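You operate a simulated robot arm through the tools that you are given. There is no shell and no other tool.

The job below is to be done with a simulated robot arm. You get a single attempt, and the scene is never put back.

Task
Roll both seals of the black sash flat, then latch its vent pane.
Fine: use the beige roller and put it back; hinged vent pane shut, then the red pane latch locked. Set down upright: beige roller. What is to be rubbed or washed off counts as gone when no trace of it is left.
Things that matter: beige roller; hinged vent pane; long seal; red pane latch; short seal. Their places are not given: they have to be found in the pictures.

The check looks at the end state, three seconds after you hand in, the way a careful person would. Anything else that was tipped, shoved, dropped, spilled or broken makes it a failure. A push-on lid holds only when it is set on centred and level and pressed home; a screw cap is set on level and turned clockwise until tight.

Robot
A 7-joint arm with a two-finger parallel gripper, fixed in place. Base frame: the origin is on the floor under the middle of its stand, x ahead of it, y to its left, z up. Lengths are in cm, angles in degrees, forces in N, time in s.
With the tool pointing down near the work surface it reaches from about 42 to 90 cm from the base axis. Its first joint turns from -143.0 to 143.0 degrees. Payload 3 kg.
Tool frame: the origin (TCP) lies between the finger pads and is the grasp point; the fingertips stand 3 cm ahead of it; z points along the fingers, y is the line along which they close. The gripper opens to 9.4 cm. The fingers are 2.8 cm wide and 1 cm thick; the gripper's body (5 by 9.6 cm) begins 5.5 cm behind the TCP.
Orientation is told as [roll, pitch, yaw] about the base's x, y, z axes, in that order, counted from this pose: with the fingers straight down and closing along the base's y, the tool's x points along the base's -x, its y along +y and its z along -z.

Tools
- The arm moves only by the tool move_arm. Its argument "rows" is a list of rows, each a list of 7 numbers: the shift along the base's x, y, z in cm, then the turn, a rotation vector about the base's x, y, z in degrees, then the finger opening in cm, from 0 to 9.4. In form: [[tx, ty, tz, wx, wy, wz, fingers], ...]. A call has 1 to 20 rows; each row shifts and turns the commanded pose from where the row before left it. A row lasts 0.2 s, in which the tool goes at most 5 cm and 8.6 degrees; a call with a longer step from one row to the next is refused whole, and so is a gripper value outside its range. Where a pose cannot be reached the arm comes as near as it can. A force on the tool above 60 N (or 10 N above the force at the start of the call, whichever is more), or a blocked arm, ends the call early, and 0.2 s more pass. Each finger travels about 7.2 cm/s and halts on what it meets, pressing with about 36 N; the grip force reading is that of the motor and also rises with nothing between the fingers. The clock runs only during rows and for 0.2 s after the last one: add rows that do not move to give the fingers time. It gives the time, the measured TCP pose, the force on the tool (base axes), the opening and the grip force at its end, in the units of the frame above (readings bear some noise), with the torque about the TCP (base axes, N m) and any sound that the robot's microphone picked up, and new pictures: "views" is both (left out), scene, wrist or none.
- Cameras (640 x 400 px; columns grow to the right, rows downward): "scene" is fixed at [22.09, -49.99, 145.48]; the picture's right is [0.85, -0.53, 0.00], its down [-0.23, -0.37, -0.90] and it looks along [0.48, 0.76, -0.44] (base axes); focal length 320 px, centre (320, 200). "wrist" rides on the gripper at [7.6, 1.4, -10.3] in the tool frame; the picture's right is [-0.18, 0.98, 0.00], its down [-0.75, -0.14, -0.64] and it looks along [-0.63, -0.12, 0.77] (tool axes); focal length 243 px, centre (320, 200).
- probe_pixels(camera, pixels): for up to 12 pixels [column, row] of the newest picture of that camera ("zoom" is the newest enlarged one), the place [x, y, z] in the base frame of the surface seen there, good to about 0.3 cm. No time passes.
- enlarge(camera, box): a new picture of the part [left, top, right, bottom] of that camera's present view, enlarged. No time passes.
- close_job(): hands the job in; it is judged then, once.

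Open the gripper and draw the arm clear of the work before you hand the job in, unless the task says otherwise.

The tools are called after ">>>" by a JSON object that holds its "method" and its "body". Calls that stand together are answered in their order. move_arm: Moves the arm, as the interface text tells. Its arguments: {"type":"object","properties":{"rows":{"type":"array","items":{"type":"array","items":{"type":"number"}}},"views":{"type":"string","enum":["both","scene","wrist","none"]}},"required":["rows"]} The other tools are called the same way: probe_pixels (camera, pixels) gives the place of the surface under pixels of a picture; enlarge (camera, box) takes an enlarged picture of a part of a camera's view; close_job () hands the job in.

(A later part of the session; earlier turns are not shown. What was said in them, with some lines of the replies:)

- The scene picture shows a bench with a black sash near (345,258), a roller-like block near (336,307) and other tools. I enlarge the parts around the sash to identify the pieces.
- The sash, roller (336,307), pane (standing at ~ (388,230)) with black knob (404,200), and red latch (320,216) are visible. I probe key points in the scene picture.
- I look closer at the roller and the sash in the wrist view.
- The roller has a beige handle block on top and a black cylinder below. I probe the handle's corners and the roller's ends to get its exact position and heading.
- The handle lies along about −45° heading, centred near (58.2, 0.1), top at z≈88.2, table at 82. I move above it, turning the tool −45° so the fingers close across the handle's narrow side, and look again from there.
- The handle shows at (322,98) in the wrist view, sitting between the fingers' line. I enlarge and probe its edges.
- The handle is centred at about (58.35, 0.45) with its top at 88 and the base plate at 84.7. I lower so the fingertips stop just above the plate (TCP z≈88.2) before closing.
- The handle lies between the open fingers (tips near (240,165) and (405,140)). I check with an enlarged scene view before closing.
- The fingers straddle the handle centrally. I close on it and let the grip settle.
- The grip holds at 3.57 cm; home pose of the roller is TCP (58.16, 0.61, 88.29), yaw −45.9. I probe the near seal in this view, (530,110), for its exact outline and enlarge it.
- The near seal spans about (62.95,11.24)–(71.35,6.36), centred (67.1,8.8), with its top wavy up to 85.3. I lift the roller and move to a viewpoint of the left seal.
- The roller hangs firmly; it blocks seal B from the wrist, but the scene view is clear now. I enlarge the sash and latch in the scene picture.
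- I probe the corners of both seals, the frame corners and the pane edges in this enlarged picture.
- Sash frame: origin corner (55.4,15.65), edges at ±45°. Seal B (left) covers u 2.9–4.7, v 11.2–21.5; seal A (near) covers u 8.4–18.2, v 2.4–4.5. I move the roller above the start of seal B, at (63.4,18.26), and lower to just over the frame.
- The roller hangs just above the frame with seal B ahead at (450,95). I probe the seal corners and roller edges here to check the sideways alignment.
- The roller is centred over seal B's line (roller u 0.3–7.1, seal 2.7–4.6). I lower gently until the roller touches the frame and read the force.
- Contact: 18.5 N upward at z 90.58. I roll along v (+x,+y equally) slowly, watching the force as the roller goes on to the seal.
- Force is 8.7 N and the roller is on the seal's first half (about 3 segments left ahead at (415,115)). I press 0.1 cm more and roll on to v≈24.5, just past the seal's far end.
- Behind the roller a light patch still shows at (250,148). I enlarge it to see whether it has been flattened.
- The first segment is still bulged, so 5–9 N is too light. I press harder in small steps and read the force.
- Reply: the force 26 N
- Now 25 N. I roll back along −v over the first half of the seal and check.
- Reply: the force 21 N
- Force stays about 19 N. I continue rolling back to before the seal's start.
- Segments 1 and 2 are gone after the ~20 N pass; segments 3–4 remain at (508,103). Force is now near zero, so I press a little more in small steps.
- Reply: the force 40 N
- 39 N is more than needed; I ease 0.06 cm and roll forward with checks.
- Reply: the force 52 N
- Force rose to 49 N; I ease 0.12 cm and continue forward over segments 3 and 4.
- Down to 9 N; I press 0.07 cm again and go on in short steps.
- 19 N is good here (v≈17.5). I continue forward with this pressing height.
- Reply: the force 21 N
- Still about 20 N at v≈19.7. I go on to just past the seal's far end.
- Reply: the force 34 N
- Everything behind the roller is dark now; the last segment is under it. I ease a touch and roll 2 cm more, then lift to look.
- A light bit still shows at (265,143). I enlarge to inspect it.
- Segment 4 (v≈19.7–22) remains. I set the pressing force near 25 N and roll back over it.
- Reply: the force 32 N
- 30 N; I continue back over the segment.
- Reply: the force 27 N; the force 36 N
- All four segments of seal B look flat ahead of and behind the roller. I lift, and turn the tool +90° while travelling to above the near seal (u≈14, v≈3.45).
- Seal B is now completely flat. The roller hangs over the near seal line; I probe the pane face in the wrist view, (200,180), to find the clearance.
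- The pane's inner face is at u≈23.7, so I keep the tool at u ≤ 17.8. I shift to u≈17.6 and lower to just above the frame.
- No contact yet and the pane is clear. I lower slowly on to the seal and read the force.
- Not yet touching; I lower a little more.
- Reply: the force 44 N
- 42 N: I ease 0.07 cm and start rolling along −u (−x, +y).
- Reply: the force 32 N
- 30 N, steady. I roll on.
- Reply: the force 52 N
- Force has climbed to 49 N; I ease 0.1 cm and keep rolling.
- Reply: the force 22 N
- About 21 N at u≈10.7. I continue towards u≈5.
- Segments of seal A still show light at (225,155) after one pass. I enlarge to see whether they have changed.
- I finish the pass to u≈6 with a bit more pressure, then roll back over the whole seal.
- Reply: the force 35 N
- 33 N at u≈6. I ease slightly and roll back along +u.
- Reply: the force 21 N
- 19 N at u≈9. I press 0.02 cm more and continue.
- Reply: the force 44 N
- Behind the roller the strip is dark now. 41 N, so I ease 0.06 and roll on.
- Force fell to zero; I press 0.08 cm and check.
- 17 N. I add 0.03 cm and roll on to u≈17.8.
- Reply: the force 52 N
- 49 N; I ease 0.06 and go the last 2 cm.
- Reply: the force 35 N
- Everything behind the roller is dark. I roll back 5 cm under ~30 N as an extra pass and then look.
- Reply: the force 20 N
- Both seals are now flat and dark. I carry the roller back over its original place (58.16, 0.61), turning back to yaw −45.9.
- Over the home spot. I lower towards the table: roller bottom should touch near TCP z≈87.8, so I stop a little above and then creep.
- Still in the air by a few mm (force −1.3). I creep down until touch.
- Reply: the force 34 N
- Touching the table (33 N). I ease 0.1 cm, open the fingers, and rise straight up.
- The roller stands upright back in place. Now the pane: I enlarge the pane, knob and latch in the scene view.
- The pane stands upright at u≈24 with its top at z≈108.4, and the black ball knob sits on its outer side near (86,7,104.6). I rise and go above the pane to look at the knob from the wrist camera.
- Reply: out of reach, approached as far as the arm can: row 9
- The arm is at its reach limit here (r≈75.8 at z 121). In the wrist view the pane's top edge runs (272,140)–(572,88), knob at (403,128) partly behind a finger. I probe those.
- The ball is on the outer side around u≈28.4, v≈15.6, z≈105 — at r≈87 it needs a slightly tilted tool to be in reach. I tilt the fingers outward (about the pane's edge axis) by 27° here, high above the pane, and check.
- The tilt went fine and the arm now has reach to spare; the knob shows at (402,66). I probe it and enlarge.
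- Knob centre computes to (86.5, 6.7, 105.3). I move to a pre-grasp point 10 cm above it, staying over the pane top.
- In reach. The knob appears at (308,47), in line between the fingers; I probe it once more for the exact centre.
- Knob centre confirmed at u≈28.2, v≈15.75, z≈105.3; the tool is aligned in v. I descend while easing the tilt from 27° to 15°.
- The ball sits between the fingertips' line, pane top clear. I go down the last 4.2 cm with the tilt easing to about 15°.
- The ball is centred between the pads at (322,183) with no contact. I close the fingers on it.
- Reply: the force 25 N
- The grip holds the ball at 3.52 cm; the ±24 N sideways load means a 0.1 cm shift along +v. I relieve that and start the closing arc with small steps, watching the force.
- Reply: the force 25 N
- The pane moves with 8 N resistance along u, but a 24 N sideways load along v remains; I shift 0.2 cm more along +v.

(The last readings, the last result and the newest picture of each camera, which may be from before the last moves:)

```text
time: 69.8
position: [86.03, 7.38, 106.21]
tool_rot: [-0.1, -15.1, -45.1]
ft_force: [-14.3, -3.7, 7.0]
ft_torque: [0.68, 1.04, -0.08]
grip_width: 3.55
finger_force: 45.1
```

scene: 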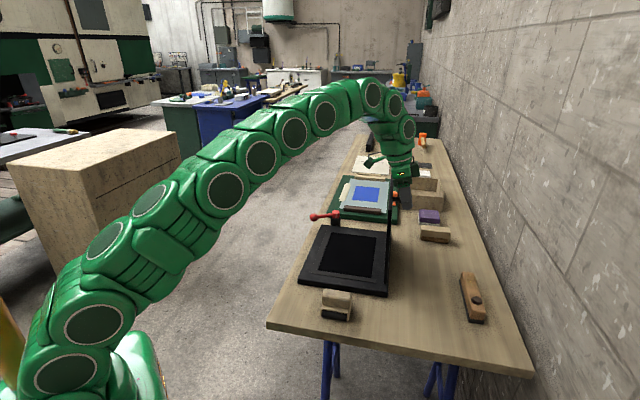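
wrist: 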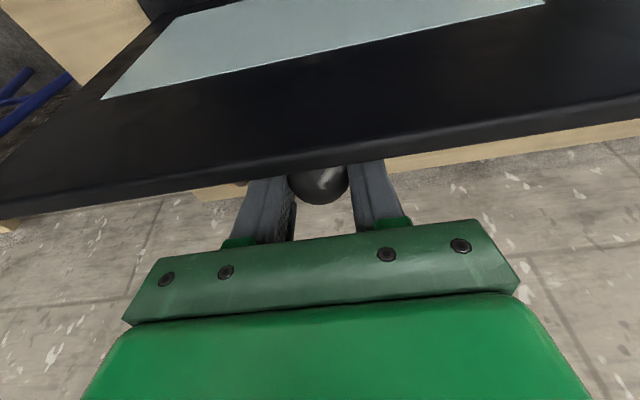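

Side load is now small (−13 N). I correct 0.06 cm and continue the arc from about 2.5° to 10°.

>>> {"method": "move_arm", "body": {"rows": [[-0.68, 0.6, 0.12, 0, 0, 0, 0], [-0.64, 0.64, 0.08, 0, 0, 0, 0], [-0.64, 0.64, 0.05, 0, 0, 0, 0], [0, 0, 0, 0, 0, 0, 0]], "views": "both"}}

```text
time: 70.8
position: [84.2, 9.28, 106.39]
tool_rot: [-0.1, -15.1, -45.0]
ft_force: [-8.0, -17.7, -8.2]
ft_torque: [-1.05, -0.81, 0.02]
grip_width: 3.53
finger_force: 44.7
```

scene: 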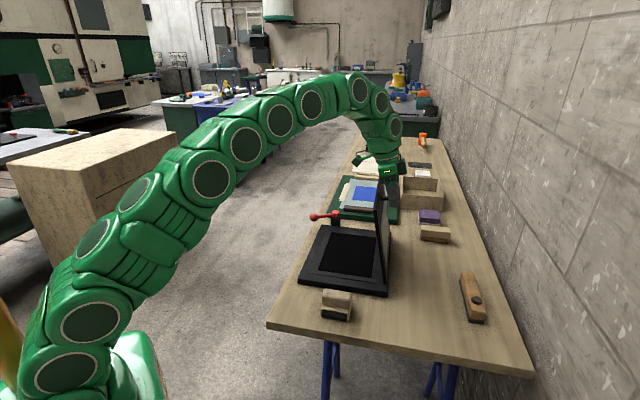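
wrist: 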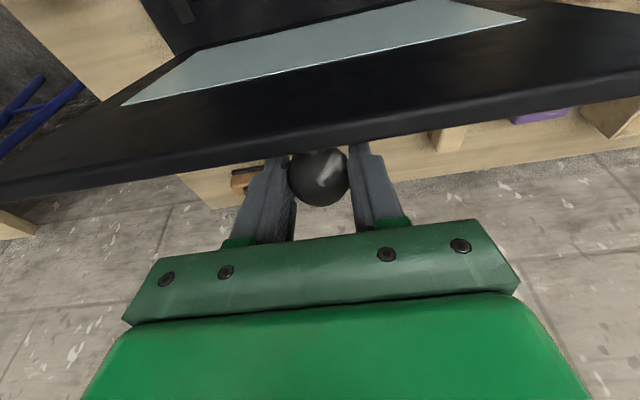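

The pane follows (tilted about 10°). I correct −0.1 cm in v and −0.05 in z, and continue to about 20°.

>>> {"method": "move_arm", "body": {"rows": [[-0.71, 0.57, -0.07, 0, 0, 0, 0], [-0.64, 0.64, -0.03, 0, 0, 0, 0], [-0.64, 0.64, -0.08, 0, 0, 0, 0], [-0.63, 0.63, -0.12, 0, 0, 0, 0]], "views": "none"}}

```text
time: 71.8
position: [81.52, 11.86, 106.25]
tool_rot: [0.1, -15.2, -45.2]
ft_force: [3.5, -7.4, 2.4]
ft_torque: [-0.97, -0.97, 0.05]
grip_width: 3.54
finger_force: 45.3
```

Forces are small. Continue from 20° to 35°.

>>> {"method": "move_arm", "body": {"rows": [[-0.63, 0.63, -0.16, 0, 0, 0, 0], [-0.63, 0.63, -0.19, 0, 0, 0, 0], [-0.615, 0.615, -0.24, 0, 0, 0, 0], [-0.61, 0.61, -0.27, 0, 0, 0, 0], [-0.595, 0.595, -0.31, 0, 0, 0, 0], [-0.595, 0.595, -0.35, 0, 0, 0, 0]], "views": "both"}}

```text
time: 73.2
position: [77.85, 15.4, 104.61]
tool_rot: [0.0, -15.1, -45.2]
ft_force: [0.5, -6.0, 8.8]
ft_torque: [-1.0, -0.9, 0.03]
grip_width: 3.54
finger_force: 44.9
```

scene: 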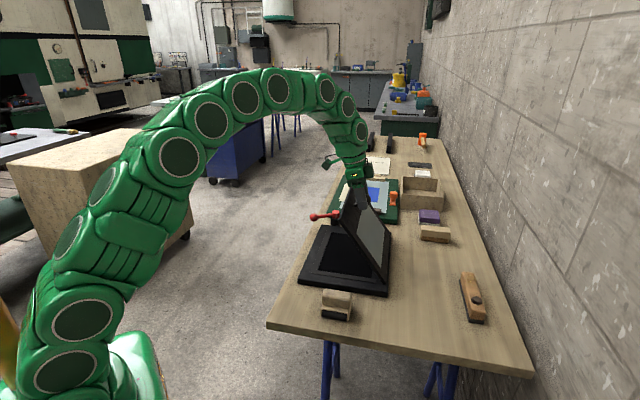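
wrist: 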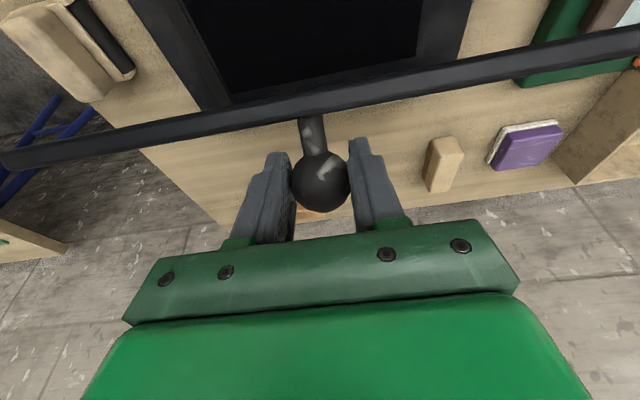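

The pane is tilting smoothly (about 35°). Continue to 50°.

>>> {"method": "move_arm", "body": {"rows": [[-0.58, 0.58, -0.36, 0, 0, 0, 0], [-0.566, 0.566, -0.42, 0, 0, 0, 0], [-0.55, 0.55, -0.45, 0, 0, 0, 0], [-0.54, 0.54, -0.49, 0, 0, 0, 0], [-0.523, 0.523, -0.52, 0, 0, 0, 0], [-0.5, 0.5, -0.55, 0, 0, 0, 0]], "views": "none"}}

```text
time: 74.6
position: [74.48, 18.86, 101.87]
tool_rot: [0.1, -15.1, -45.1]
ft_force: [1.7, -0.1, 7.3]
ft_torque: [-0.84, -0.84, 0.02]
grip_width: 3.56
finger_force: 45.5
```

Forces stay low. Continue from 50° to 65°.

>>> {"method": "move_arm", "body": {"rows": [[-0.49, 0.49, -0.58, 0, 0, 0, 0], [-0.47, 0.47, -0.61, 0, 0, 0, 0], [-0.45, 0.45, -0.64, 0, 0, 0, 0], [-0.43, 0.43, -0.67, 0, 0, 0, 0], [-0.41, 0.41, -0.69, 0, 0, 0, 0], [-0.39, 0.39, -0.72, 0, 0, 0, 0]], "views": "both"}}

```text
time: 76.0
position: [71.98, 21.46, 97.93]
tool_rot: [0.2, -15.2, -45.0]
ft_force: [9.9, 11.8, 9.6]
ft_torque: [-0.69, -0.85, 0.2]
grip_width: 3.56
finger_force: 44.8
```

scene: 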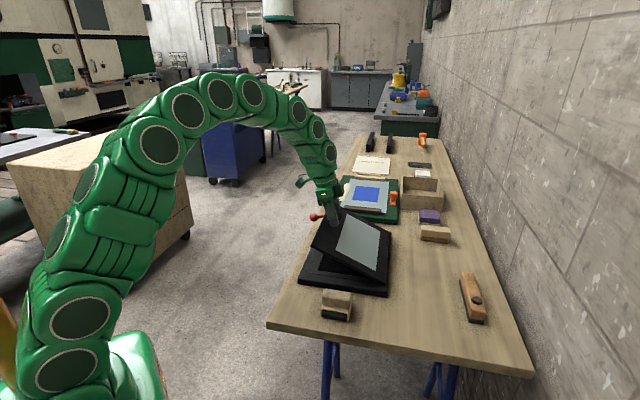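
wrist: 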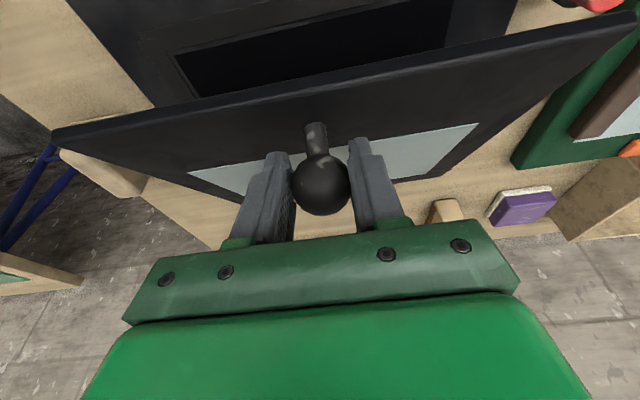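

About 65° closed; the latch lever stays clear of the pane's path. I continue to 80°, correcting +0.07 cm in v.

>>> {"method": "move_arm", "body": {"rows": [[-0.32, 0.42, -0.74, 0, 0, 0, 0], [-0.34, 0.34, -0.76, 0, 0, 0, 0], [-0.32, 0.32, -0.785, 0, 0, 0, 0], [-0.29, 0.29, -0.805, 0, 0, 0, 0], [-0.27, 0.27, -0.82, 0, 0, 0, 0], [-0.24, 0.24, -0.83, 0, 0, 0, 0]], "views": "both"}}

>>> {"method": "enlarge", "body": {"camera": "scene", "box": [290, 180, 410, 300]}}

```text
time: 77.4
position: [70.15, 23.21, 93.23]
tool_rot: [-0.1, -15.1, -45.1]
ft_force: [4.4, -2.6, 2.8]
ft_torque: [-0.69, -0.74, 0.02]
grip_width: 3.56
finger_force: 45.3
```

scene: 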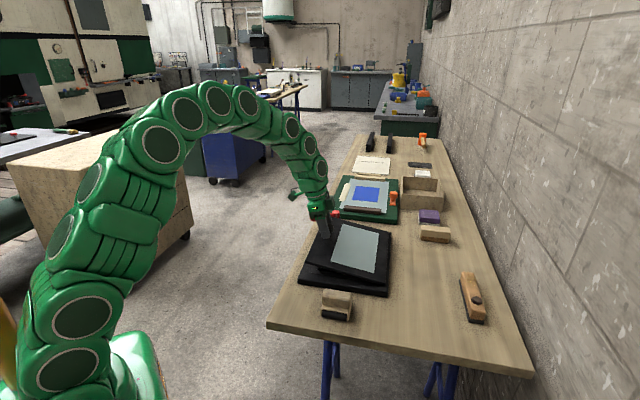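
wrist: 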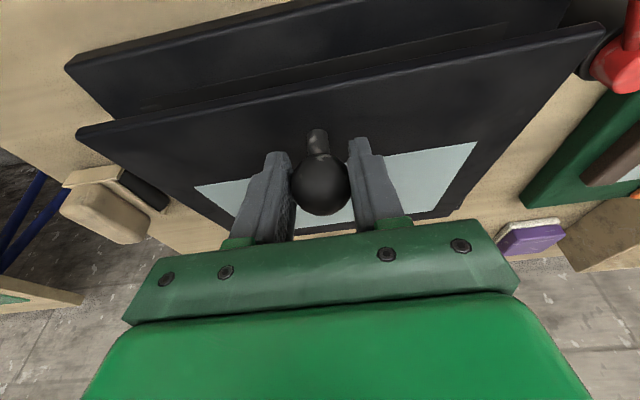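

```text
3.33 times, centred on (350, 240) of scene
```

zoom: 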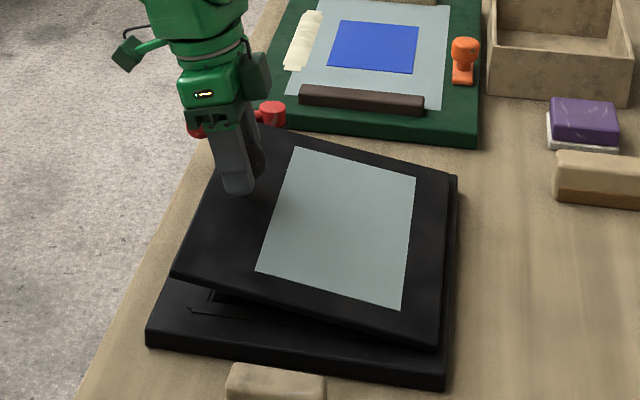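

About 80° closed; I take the last 10° in smaller steps, watching for contact.

>>> {"method": "move_arm", "body": {"rows": [[-0.2, 0.2, -0.8, 0, 0, 0, 0], [-0.19, 0.19, -0.8, 0, 0, 0, 0], [0, 0, 0, 0, 0, 0, 0]], "views": "both"}}

>>> {"method": "enlarge", "body": {"camera": "scene", "box": [290, 190, 390, 300]}}

```text
time: 78.2
position: [69.68, 23.62, 91.4]
tool_rot: [0.0, -15.0, -45.0]
ft_force: [-2.4, 0.2, 1.3]
ft_torque: [-0.46, -0.41, 0.12]
grip_width: 3.53
finger_force: 45.1
```

scene: 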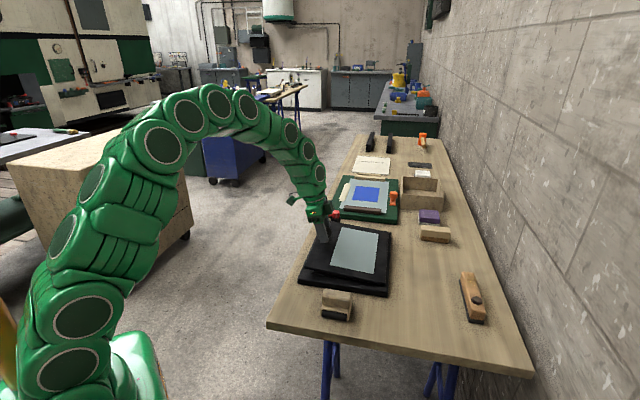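
wrist: 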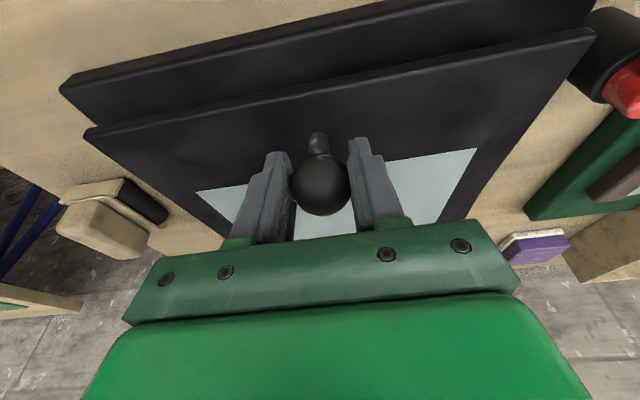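

```text
3.64 times, centred on (340, 245) of scene
```

zoom: 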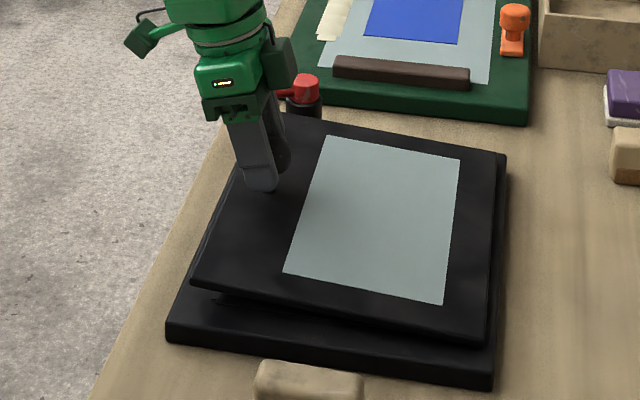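

Near-closed with a small gap left. I continue down gently.

>>> {"method": "move_arm", "body": {"rows": [[-0.16, 0.16, -0.6, 0, 0, 0, 0], [-0.12, 0.12, -0.5, 0, 0, 0, 0], [0, 0, 0, 0, 0, 0, 0]], "views": "none"}}

```text
time: 79.0
position: [69.47, 23.8, 90.48]
tool_rot: [-0.1, -15.1, -45.0]
ft_force: [13.0, -16.9, -1.6]
ft_torque: [-0.6, -0.61, -0.01]
grip_width: 3.5
finger_force: 44.6
```

A +u pull of 21 N shows my arc runs slightly too far in −u; I correct +0.1 cm in u and go on down.

>>> {"method": "move_arm", "body": {"rows": [[0.05, -0.05, -0.4, 0, 0, 0, 0], [0.03, -0.03, -0.3, 0, 0, 0, 0], [0, 0, 0, 0, 0, 0, 0]], "views": "both"}}

>>> {"method": "enlarge", "body": {"camera": "scene", "box": [290, 190, 390, 300]}}

```text
time: 79.8
position: [69.39, 23.91, 89.77]
tool_rot: [-0.1, -15.2, -45.1]
ft_force: [-31.1, -0.6, 24.4]
ft_torque: [-0.16, 0.16, -0.28]
grip_width: 3.55
finger_force: 44.7
```

scene: 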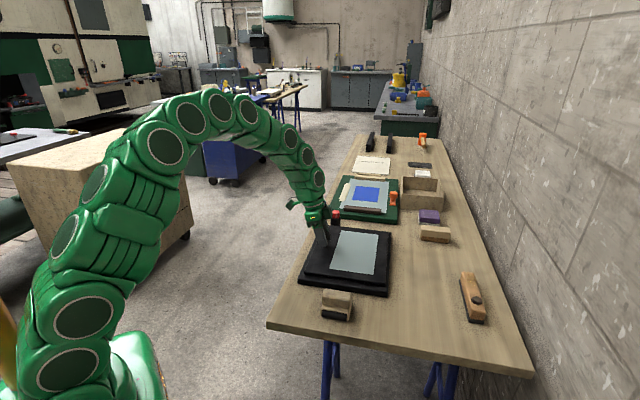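
wrist: 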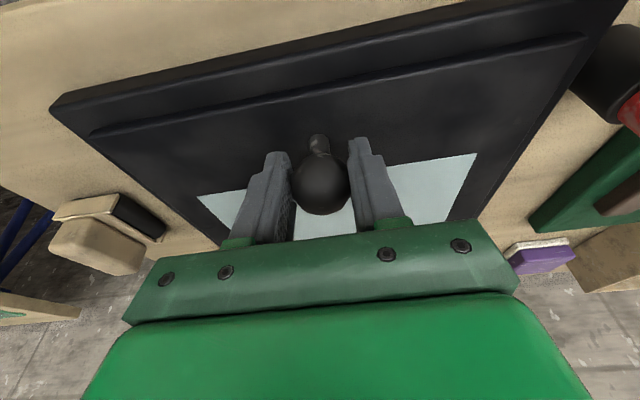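

```text
3.64 times, centred on (340, 245) of scene
```

zoom: 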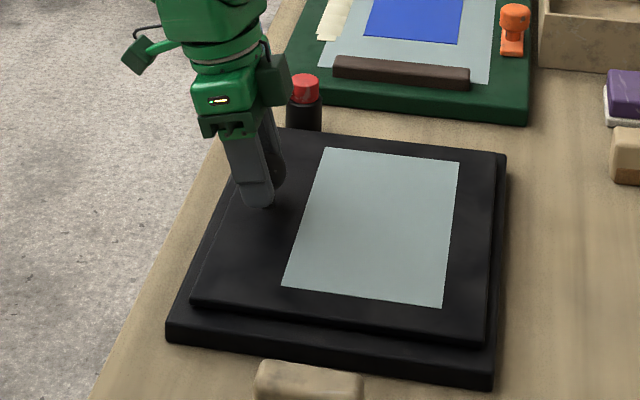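

The pane now lies flush on the sash and the tool feels 24 N upward: shut. I open the fingers and withdraw along the tool axis.

>>> {"method": "move_arm", "body": {"rows": [[0, 0, 0, 0, 0, 0, 5], [0, 0, 0, 0, 0, 0, 7], [0, 0, 0, 0, 0, 0, 7], [0, 0, 0, 0, 0, 0, 7], [-0.18, 0.18, 0.97, 0, 0, 0, 7], [-0.55, 0.55, 2.9, 0, 0, 0, 7], [-0.55, 0.55, 2.9, 0, 0, 0, 7], [-0.73, 0.73, 3.86, 0, 0, 0, 7], [0, 0, 0, 0, 0, 0, 7]], "views": "both"}}

>>> {"method": "enlarge", "body": {"camera": "scene", "box": [290, 190, 390, 300]}}

```text
time: 81.8
position: [67.52, 25.82, 100.36]
tool_rot: [0.1, -15.1, -45.1]
ft_force: [-0.5, 0.9, -1.1]
ft_torque: [0.03, -0.02, 0.0]
grip_width: 7.0
finger_force: 0.0
```

scene: 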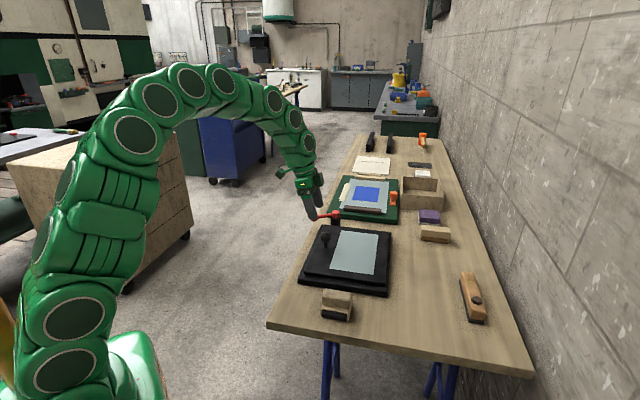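
wrist: 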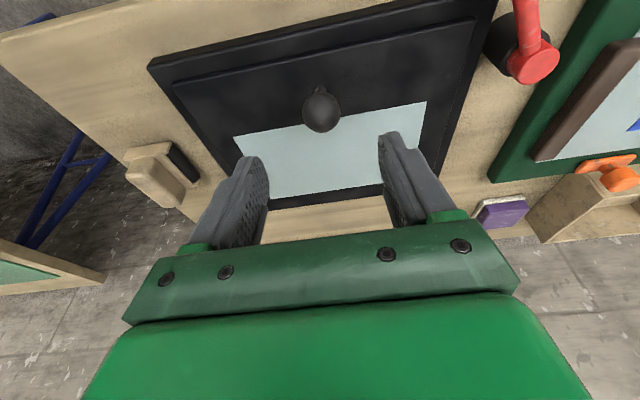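

```text
3.64 times, centred on (340, 245) of scene
```

zoom: 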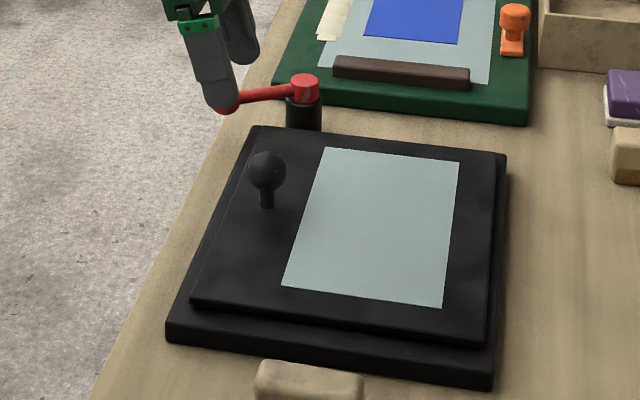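

The pane stays shut. I probe heights on the pane's top at free edge and hinge side, and the latch parts.

>>> {"method": "probe_pixels", "body": {"camera": "zoom", "pixels": [[215, 280], [250, 150], [470, 320], [490, 165], [200, 320], [303, 82], [303, 95], [230, 105], [262, 96], [303, 120], [330, 140], [265, 170]]}}

>>> {"method": "probe_pixels", "body": {"camera": "wrist", "pixels": [[175, 88], [470, 25], [230, 170], [380, 200], [535, 65], [527, 35], [523, 10], [505, 40], [320, 110], [165, 70], [490, 10]]}}

```text
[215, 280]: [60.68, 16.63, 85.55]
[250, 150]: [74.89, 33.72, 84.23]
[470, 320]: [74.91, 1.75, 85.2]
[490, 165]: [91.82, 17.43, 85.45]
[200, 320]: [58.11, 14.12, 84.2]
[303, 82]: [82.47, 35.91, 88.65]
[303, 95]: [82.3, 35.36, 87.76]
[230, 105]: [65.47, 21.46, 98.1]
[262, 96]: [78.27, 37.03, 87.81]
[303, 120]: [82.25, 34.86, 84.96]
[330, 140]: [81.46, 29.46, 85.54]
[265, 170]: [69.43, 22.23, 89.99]
```

```text
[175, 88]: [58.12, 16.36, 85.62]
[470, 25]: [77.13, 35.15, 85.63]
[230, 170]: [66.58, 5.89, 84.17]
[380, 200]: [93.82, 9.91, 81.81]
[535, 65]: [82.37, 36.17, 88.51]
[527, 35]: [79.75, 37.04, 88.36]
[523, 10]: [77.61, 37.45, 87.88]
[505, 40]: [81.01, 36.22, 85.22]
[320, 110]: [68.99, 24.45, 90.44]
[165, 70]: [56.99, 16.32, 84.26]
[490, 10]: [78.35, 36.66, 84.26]
```

Pane top is level at z≈85.5 over its whole area: shut. The latch hub is at about (82.4,36), its lever points to the ball at about (74.2,38.3), z≈88.2. I straighten the tool, turn it to straddle the lever (yaw −16.5) and move above the ball.

>>> {"method": "move_arm", "body": {"rows": [[0, 0, 0, 5.35, 5.35, 0, 7], [0, 0, 0, 5.35, 5.35, 0, 7], [1.7, 3.15, 0, 0, 0, 7.1, 7], [1.7, 3.15, 0, 0, 0, 7.1, 7], [1.7, 3.15, 0, 0, 0, 7.1, 7], [1.7, 3.1, 0, 0, 0, 7.1, 7], [0, 0, 0, 0, 0, 0, 7]], "views": "both"}}

```text
time: 83.4
position: [74.31, 38.53, 100.37]
tool_rot: [0.0, 0.0, -16.6]
ft_force: [0.1, 0.3, -0.1]
ft_torque: [0.05, 0.01, 0.01]
grip_width: 7.0
finger_force: 0.1
```

scene: 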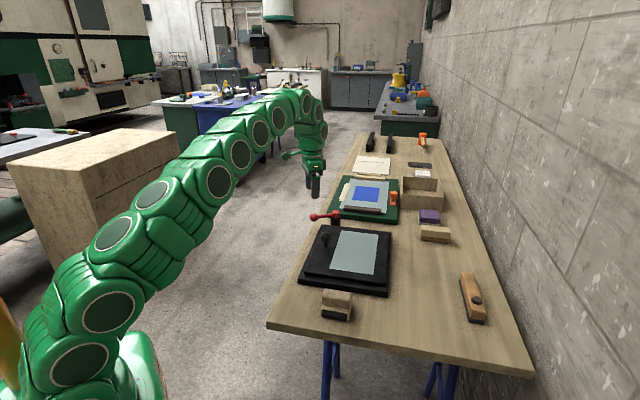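
wrist: 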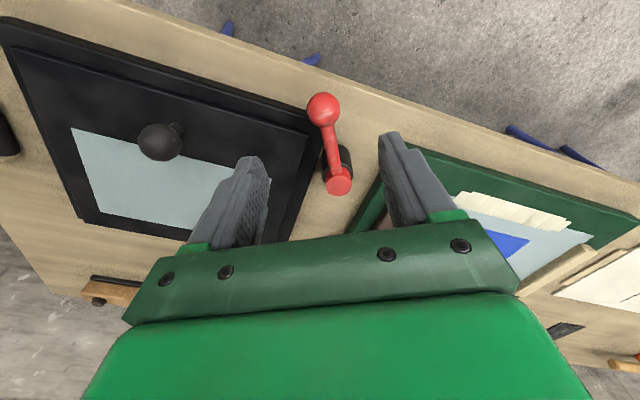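

The lever is in clear view between the fingers: ball at (323,108), hub at (338,180). I probe and enlarge it.

>>> {"method": "probe_pixels", "body": {"camera": "wrist", "pixels": [[323, 108], [310, 108], [336, 106], [323, 96], [323, 122], [338, 180], [328, 180], [349, 180], [331, 145], [345, 155], [315, 130]]}}

>>> {"method": "enlarge", "body": {"camera": "wrist", "box": [280, 80, 380, 200]}}

```text
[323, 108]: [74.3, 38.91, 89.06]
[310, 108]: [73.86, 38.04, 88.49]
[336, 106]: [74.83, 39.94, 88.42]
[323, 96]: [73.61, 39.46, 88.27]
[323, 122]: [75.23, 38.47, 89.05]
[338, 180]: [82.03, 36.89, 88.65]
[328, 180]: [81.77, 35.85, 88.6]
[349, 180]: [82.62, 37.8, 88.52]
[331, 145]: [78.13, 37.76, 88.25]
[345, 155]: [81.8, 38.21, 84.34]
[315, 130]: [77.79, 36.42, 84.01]
```

```text
3.33 times, centred on (330, 140) of wrist
```

zoom: 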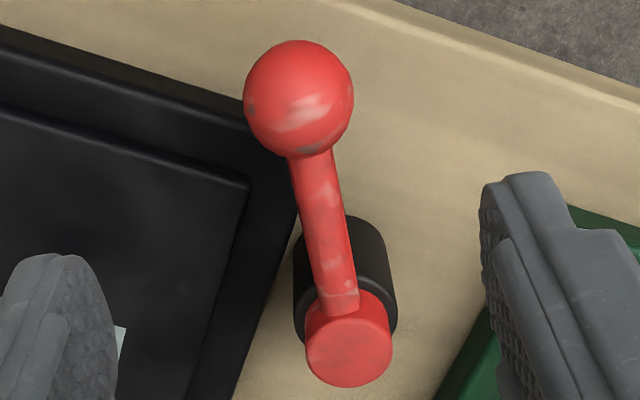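

Ball centre is about (74.75,38.7,87.7), hub (82.4,36.6). I lower around the ball, keeping the tips at z≈86.3 so they stay above the pane later.

>>> {"method": "move_arm", "body": {"rows": [[0.2, 0.1, -3.5, 0, 0, 0, 7], [0.2, 0.1, -3.5, 0, 0, 0, 7], [0, 0, -2.5, 0, 0, 0, 7], [0, 0, -1.5, 0, 0, 0, 7], [0, 0, 0, 0, 0, 0, 7]], "views": "both"}}

```text
time: 84.6
position: [74.73, 38.71, 89.21]
tool_rot: [0.0, 0.0, -16.7]
ft_force: [-0.1, -0.2, 0.0]
ft_torque: [0.02, 0.01, 0.01]
grip_width: 6.98
finger_force: 0.0
```

scene: 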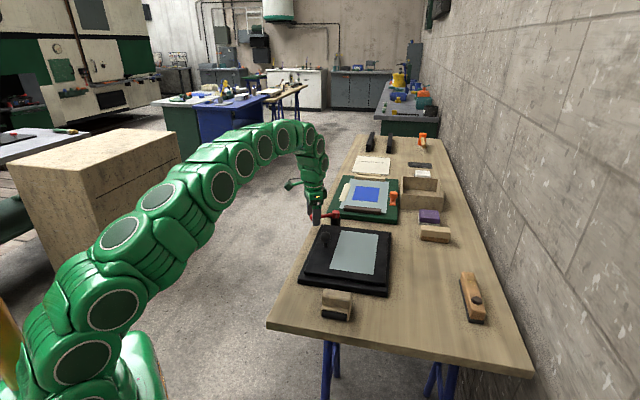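
wrist: 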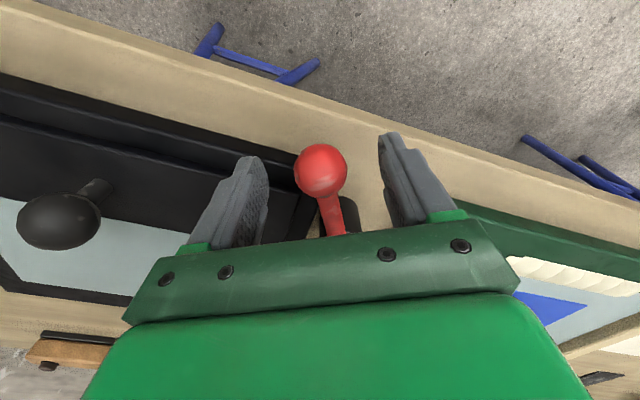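

The red ball is midway between the fingers at (320,170). I close on it.

>>> {"method": "move_arm", "body": {"rows": [[0, 0, 0, 0, 0, 0, 2.6], [0, 0, 0, 0, 0, 0, 0], [0, 0, 0, 0, 0, 0, 0], [0, 0, 0, 0, 0, 0, 0]], "views": "both"}}

```text
time: 85.6
position: [74.68, 38.7, 89.31]
tool_rot: [0.0, -0.1, -16.6]
ft_force: [-1.1, -0.3, -1.0]
ft_torque: [-0.03, -0.01, -0.02]
grip_width: 3.09
finger_force: 45.1
```

scene: 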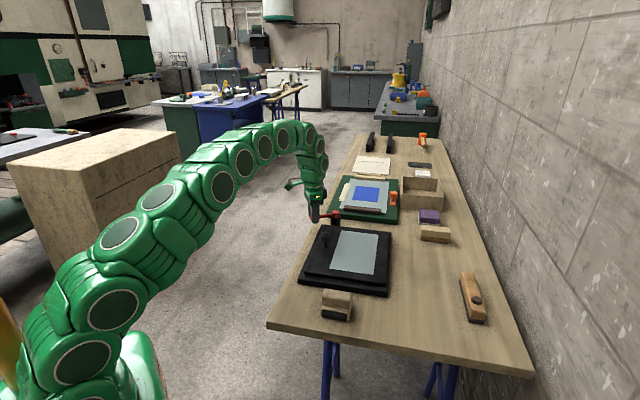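
wrist: 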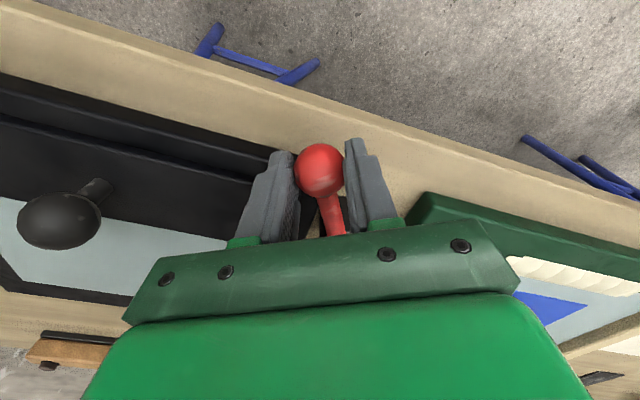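

The grip holds at 3.09 cm with no stray force. I start turning the lever counter-clockwise (towards the pane) about the hub, two 5° steps, and check the force.

>>> {"method": "move_arm", "body": {"rows": [[-0.15, -0.68, 0, 0, 0, 5, 0], [-0.1, -0.693, 0, 0, 0, 5, 0], [0, 0, 0, 0, 0, 0, 0]], "views": "wrist"}}

```text
time: 86.4
position: [74.56, 37.32, 89.38]
tool_rot: [0.0, 0.0, -6.6]
ft_force: [0.1, 0.0, -17.2]
ft_torque: [-0.07, -0.36, 0.11]
grip_width: 3.08
finger_force: 45.1
```

wrist: 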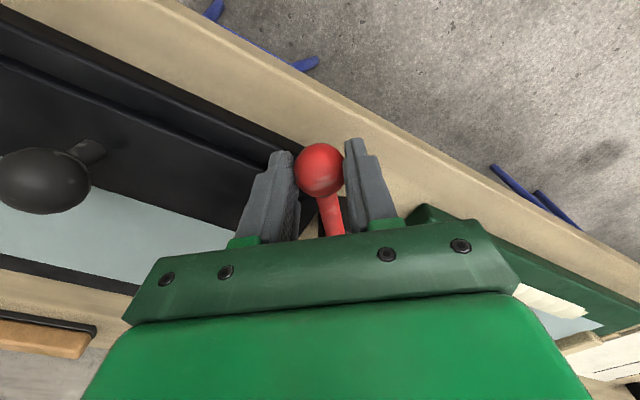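

The lever turns freely. A −17 N z load means the tool drifted 0.1 cm high; I lower it that much and continue 25°.

>>> {"method": "move_arm", "body": {"rows": [[-0.03, -0.695, -0.1, 0, 0, 5, 0], [0.03, -0.696, 0, 0, 0, 5, 0], [0.08, -0.691, 0, 0, 0, 5, 0], [0.15, -0.68, 0, 0, 0, 5, 0], [0.21, -0.665, 0, 0, 0, 5, 0], [0, 0, 0, 0, 0, 0, 0]], "views": "both"}}

```text
time: 87.8
position: [74.88, 33.85, 89.33]
tool_rot: [0.1, 0.0, 18.4]
ft_force: [-14.1, -3.9, 18.1]
ft_torque: [-0.16, 0.5, 0.07]
grip_width: 3.08
finger_force: 45.1
```

scene: 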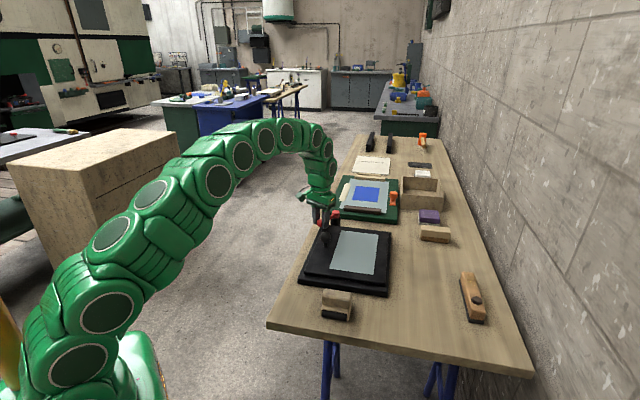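
wrist: 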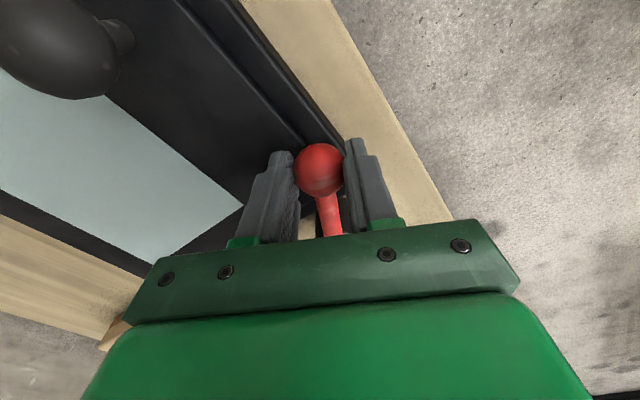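

35° turned; loads moderate (tool pressed slightly outward and up). I correct by 0.06 cm and continue another 20°.

>>> {"method": "move_arm", "body": {"rows": [[0.2, -0.665, 0.06, 0, 0, 5, 0], [0.32, -0.619, 0, 0, 0, 5, 0], [0.37, -0.589, 0, 0, 0, 5, 0], [0.42, -0.555, 0, 0, 0, 5, 0], [0, 0, 0, 0, 0, 0, 0]], "views": "both"}}

```text
time: 89.0
position: [76.22, 31.3, 89.32]
tool_rot: [0.1, 0.1, 38.4]
ft_force: [-11.5, -10.3, 1.8]
ft_torque: [-0.22, 0.15, 0.0]
grip_width: 3.15
finger_force: 44.6
```

scene: 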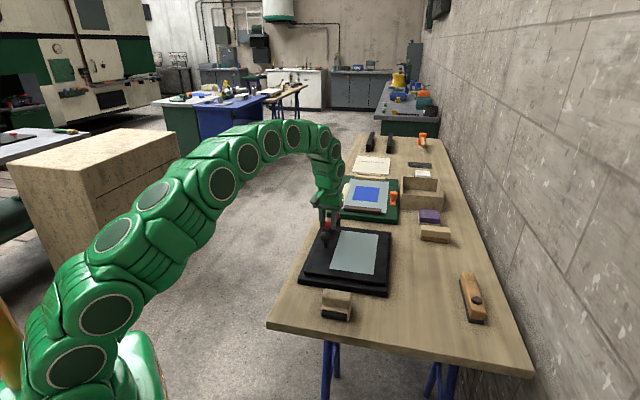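
wrist: 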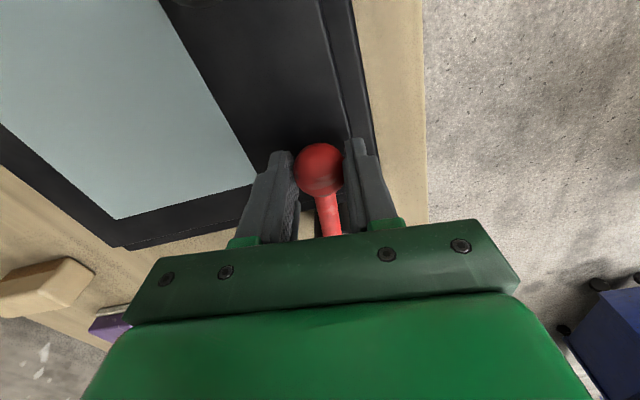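

The load is purely outward along the lever (15 N), so I move 0.07 cm outward and continue turning 15°.

>>> {"method": "move_arm", "body": {"rows": [[0.41, -0.56, 0, 0, 0, 5, 0], [0.5, -0.49, 0, 0, 0, 5, 0], [0.55, -0.44, 0, 0, 0, 5, 0], [0, 0, 0, 0, 0, 0, 0]], "views": "wrist"}}

```text
time: 89.9
position: [77.25, 30.6, 89.38]
tool_rot: [0.4, 0.3, 53.5]
ft_force: [-20.4, -0.6, 3.8]
ft_torque: [0.08, 0.39, 0.14]
grip_width: 3.08
finger_force: 45.2
stopped in row 4: the force on the tool passed its limit at 64 N (the readings are from after the stop); the commanded pose is now the measured one
```

wrist: 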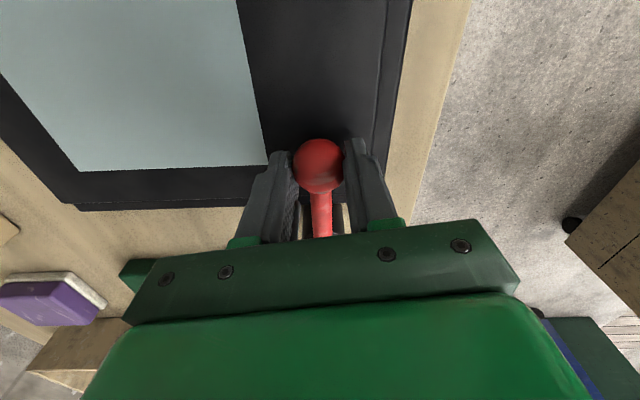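

The force limit (64 N) tripped with the lever at about 229°, i.e. pointing along −v over the pane: it has met its stop. I open the fingers and rise to inspect.

>>> {"method": "move_arm", "body": {"rows": [[0, 0, 0, 0, 0, 0, 4], [0, 0, 0, 0, 0, 0, 6.5], [0, 0, 0, 0, 0, 0, 6.5], [0, 0, 0, 0, 0, 0, 6.5], [0, 0, 1.5, 0, 0, 0, 6.5], [0, 0, 3.5, 0, 0, 0, 6.5], [0, 0, 4, 0, 0, 0, 6.5], [0, 0, 4, 0, 0, 0, 6.5], [0, 0, 0, 0, 0, 0, 6.5]], "views": "both"}}

>>> {"method": "enlarge", "body": {"camera": "scene", "box": [290, 190, 390, 300]}}

>>> {"method": "enlarge", "body": {"camera": "wrist", "box": [240, 60, 420, 220]}}

```text
time: 91.9
position: [77.39, 30.54, 102.3]
tool_rot: [0.3, 0.2, 53.4]
ft_force: [-0.5, 0.1, -0.8]
ft_torque: [-0.02, -0.01, 0.01]
grip_width: 6.49
finger_force: 0.1
```

scene: 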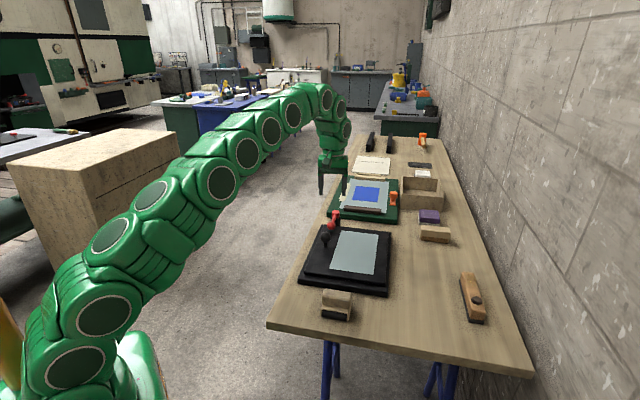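
wrist: 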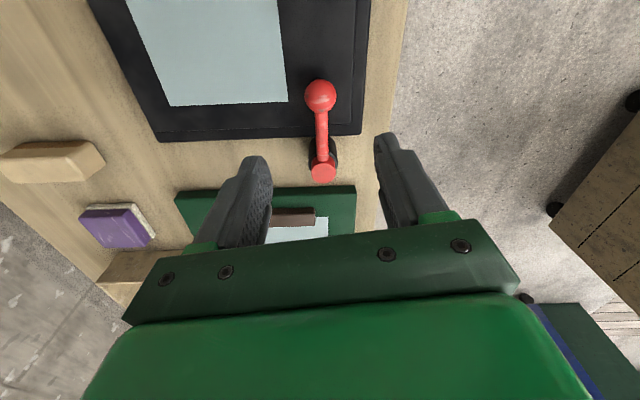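

```text
3.64 times, centred on (340, 245) of scene
```

zoom: 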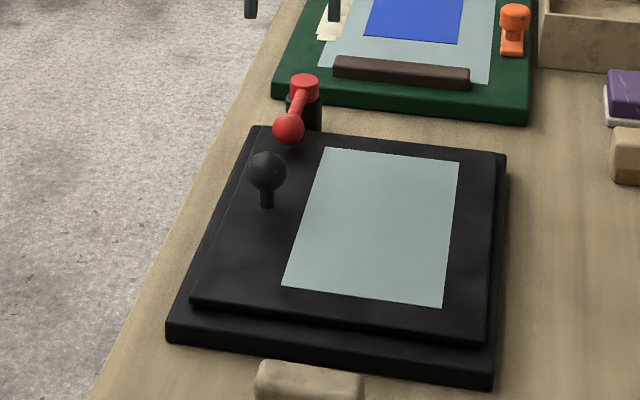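

```text
2.50 times, centred on (330, 140) of wrist
```

zoom: 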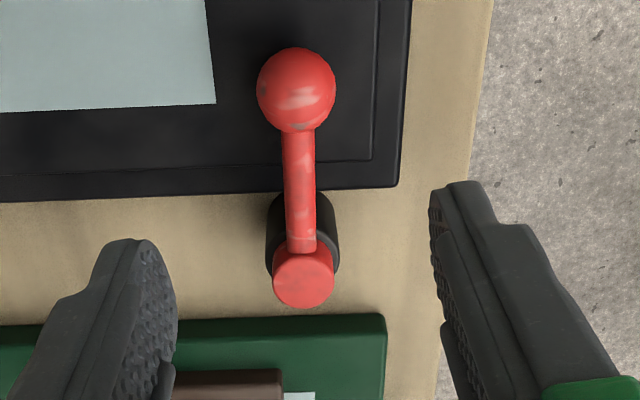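

The lever now crosses the pane's edge squarely. I probe ball and hub to measure its angle exactly.

>>> {"method": "probe_pixels", "body": {"camera": "wrist", "pixels": [[321, 95], [308, 95], [334, 95], [321, 84], [323, 172], [313, 172], [333, 172], [321, 130], [318, 150], [325, 120]]}}

>>> {"method": "probe_pixels", "body": {"camera": "scene", "pixels": [[331, 226], [336, 214], [333, 220]]}}

```text
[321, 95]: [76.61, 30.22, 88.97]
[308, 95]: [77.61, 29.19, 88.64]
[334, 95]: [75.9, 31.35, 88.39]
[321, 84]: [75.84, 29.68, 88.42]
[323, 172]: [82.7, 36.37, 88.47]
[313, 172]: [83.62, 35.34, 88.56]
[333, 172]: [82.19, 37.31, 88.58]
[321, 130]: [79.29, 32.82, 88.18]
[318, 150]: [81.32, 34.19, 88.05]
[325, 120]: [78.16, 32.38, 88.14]
```

```text
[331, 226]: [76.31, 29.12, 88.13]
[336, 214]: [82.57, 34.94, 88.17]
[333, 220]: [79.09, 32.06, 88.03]
```

The lever points at 224–225°, squarely over the pane and at its stop, about 60° from where it began. I withdraw the arm up and back, clear of the work.

>>> {"method": "move_arm", "body": {"rows": [[-3.5, -0.8, 2.5, 0, 0, -6.5, 6.5], [-3.5, -0.8, 3, 0, 0, -6.5, 6.5], [-3.5, -0.8, 3, 0, 0, -6.5, 6.5], [-3.5, -0.8, 3, 0, 0, -6.5, 8], [-3.5, -0.8, 3, 0, 0, -6.5, 9], [-3.5, -0.8, 3, 0, 0, -6.5, 9.4], [-3, -0.8, 3, 0, 0, -6.5, 9.4], [0, 0, 0, 0, 0, -6.5, 9.4], [0, 0, 0, 0, 0, 0, 9.4]], "views": "both"}}

>>> {"method": "enlarge", "body": {"camera": "scene", "box": [290, 190, 410, 330]}}

>>> {"method": "enlarge", "body": {"camera": "wrist", "box": [150, 40, 430, 250]}}

```text
time: 93.9
position: [53.26, 24.91, 122.76]
tool_rot: [0.4, 0.1, 1.4]
ft_force: [1.0, -0.7, 0.6]
ft_torque: [0.03, 0.0, -0.03]
grip_width: 9.41
finger_force: 0.0
```

scene: 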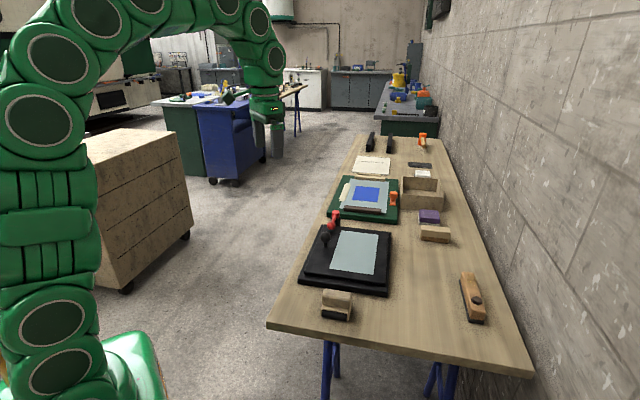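
wrist: 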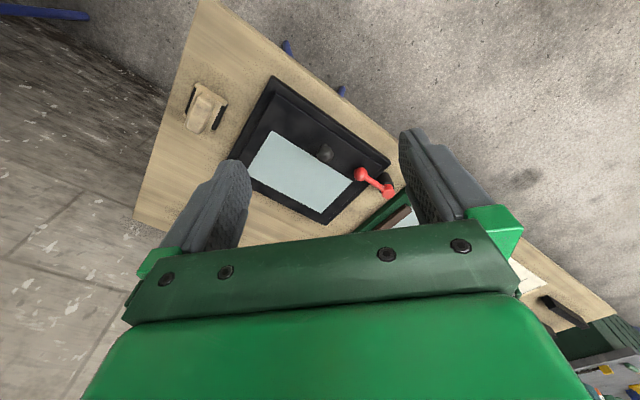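

```text
2.86 times, centred on (350, 260) of scene
```

zoom: 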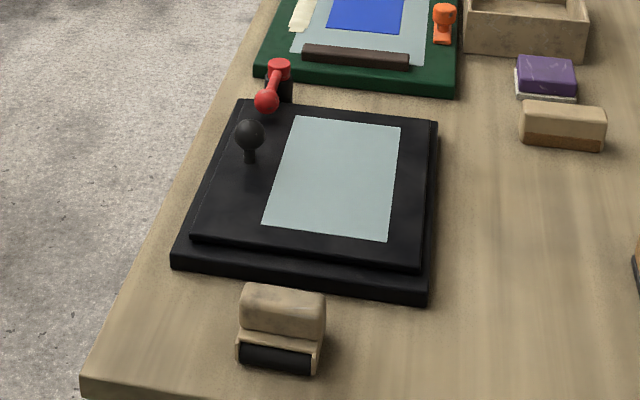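

```text
1.90 times, centred on (290, 145) of wrist
```

zoom: 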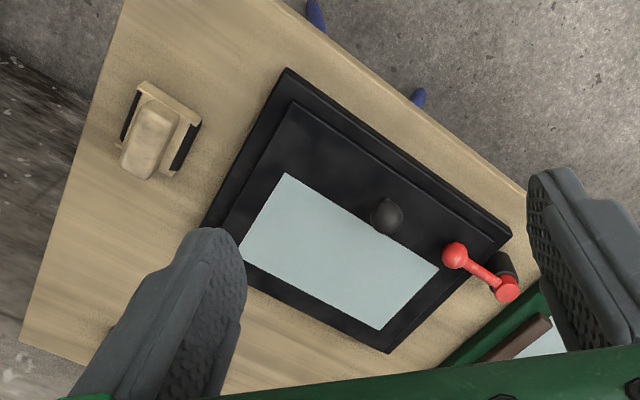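

Final state looks right: roller upright at (203,107), pane flat, latch over the pane. One last check of positions by probing sash corner, roller and pane heights.

>>> {"method": "probe_pixels", "body": {"camera": "scene", "pixels": [[299, 279], [386, 295], [330, 296], [350, 298], [336, 302], [310, 272], [318, 241], [380, 282], [388, 233]]}}

```text
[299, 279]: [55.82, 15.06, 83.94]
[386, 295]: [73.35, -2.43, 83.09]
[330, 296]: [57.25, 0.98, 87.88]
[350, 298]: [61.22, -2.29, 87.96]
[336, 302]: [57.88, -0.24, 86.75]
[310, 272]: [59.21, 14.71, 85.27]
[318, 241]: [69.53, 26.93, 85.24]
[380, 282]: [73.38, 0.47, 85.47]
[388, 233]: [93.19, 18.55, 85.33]
```

The sash has not moved, the roller is back in its old spot standing upright, the pane is level at z≈85.3–85.5 all round, and the latch is at its stop over the pane. The arm is clear with the gripper open, so I hand in.

>>> {"method": "close_job", "body": {}}

```text
The job is handed in.
```

I rolled both seals of the black sash flat, put the beige roller back, shut the vent pane and turned the red latch over it. Then I handed the job in; the check's result has not come back.

- **Seals:** the long and short seals show no raised segments left. Light pressure did nothing, so I went over each again at roughly 20–50 N.
- **Roller:** it stands upright within about 0.1 cm of where I picked it up.
- **Vent pane:** I guided it down by its knob. It lies level on the sash, with its top at about 85.3–85.5 cm all round.
- **Latch:** the lever turned about 60° and then met firm resistance, which tripped the arm's force limit at 64 N. It now points squarely over the pane. I took that as its locked stop; no click was reported and I did not push it a second time.

The sash did not shift, nothing else on the bench was touched, and the arm was drawn clear with the gripper open.
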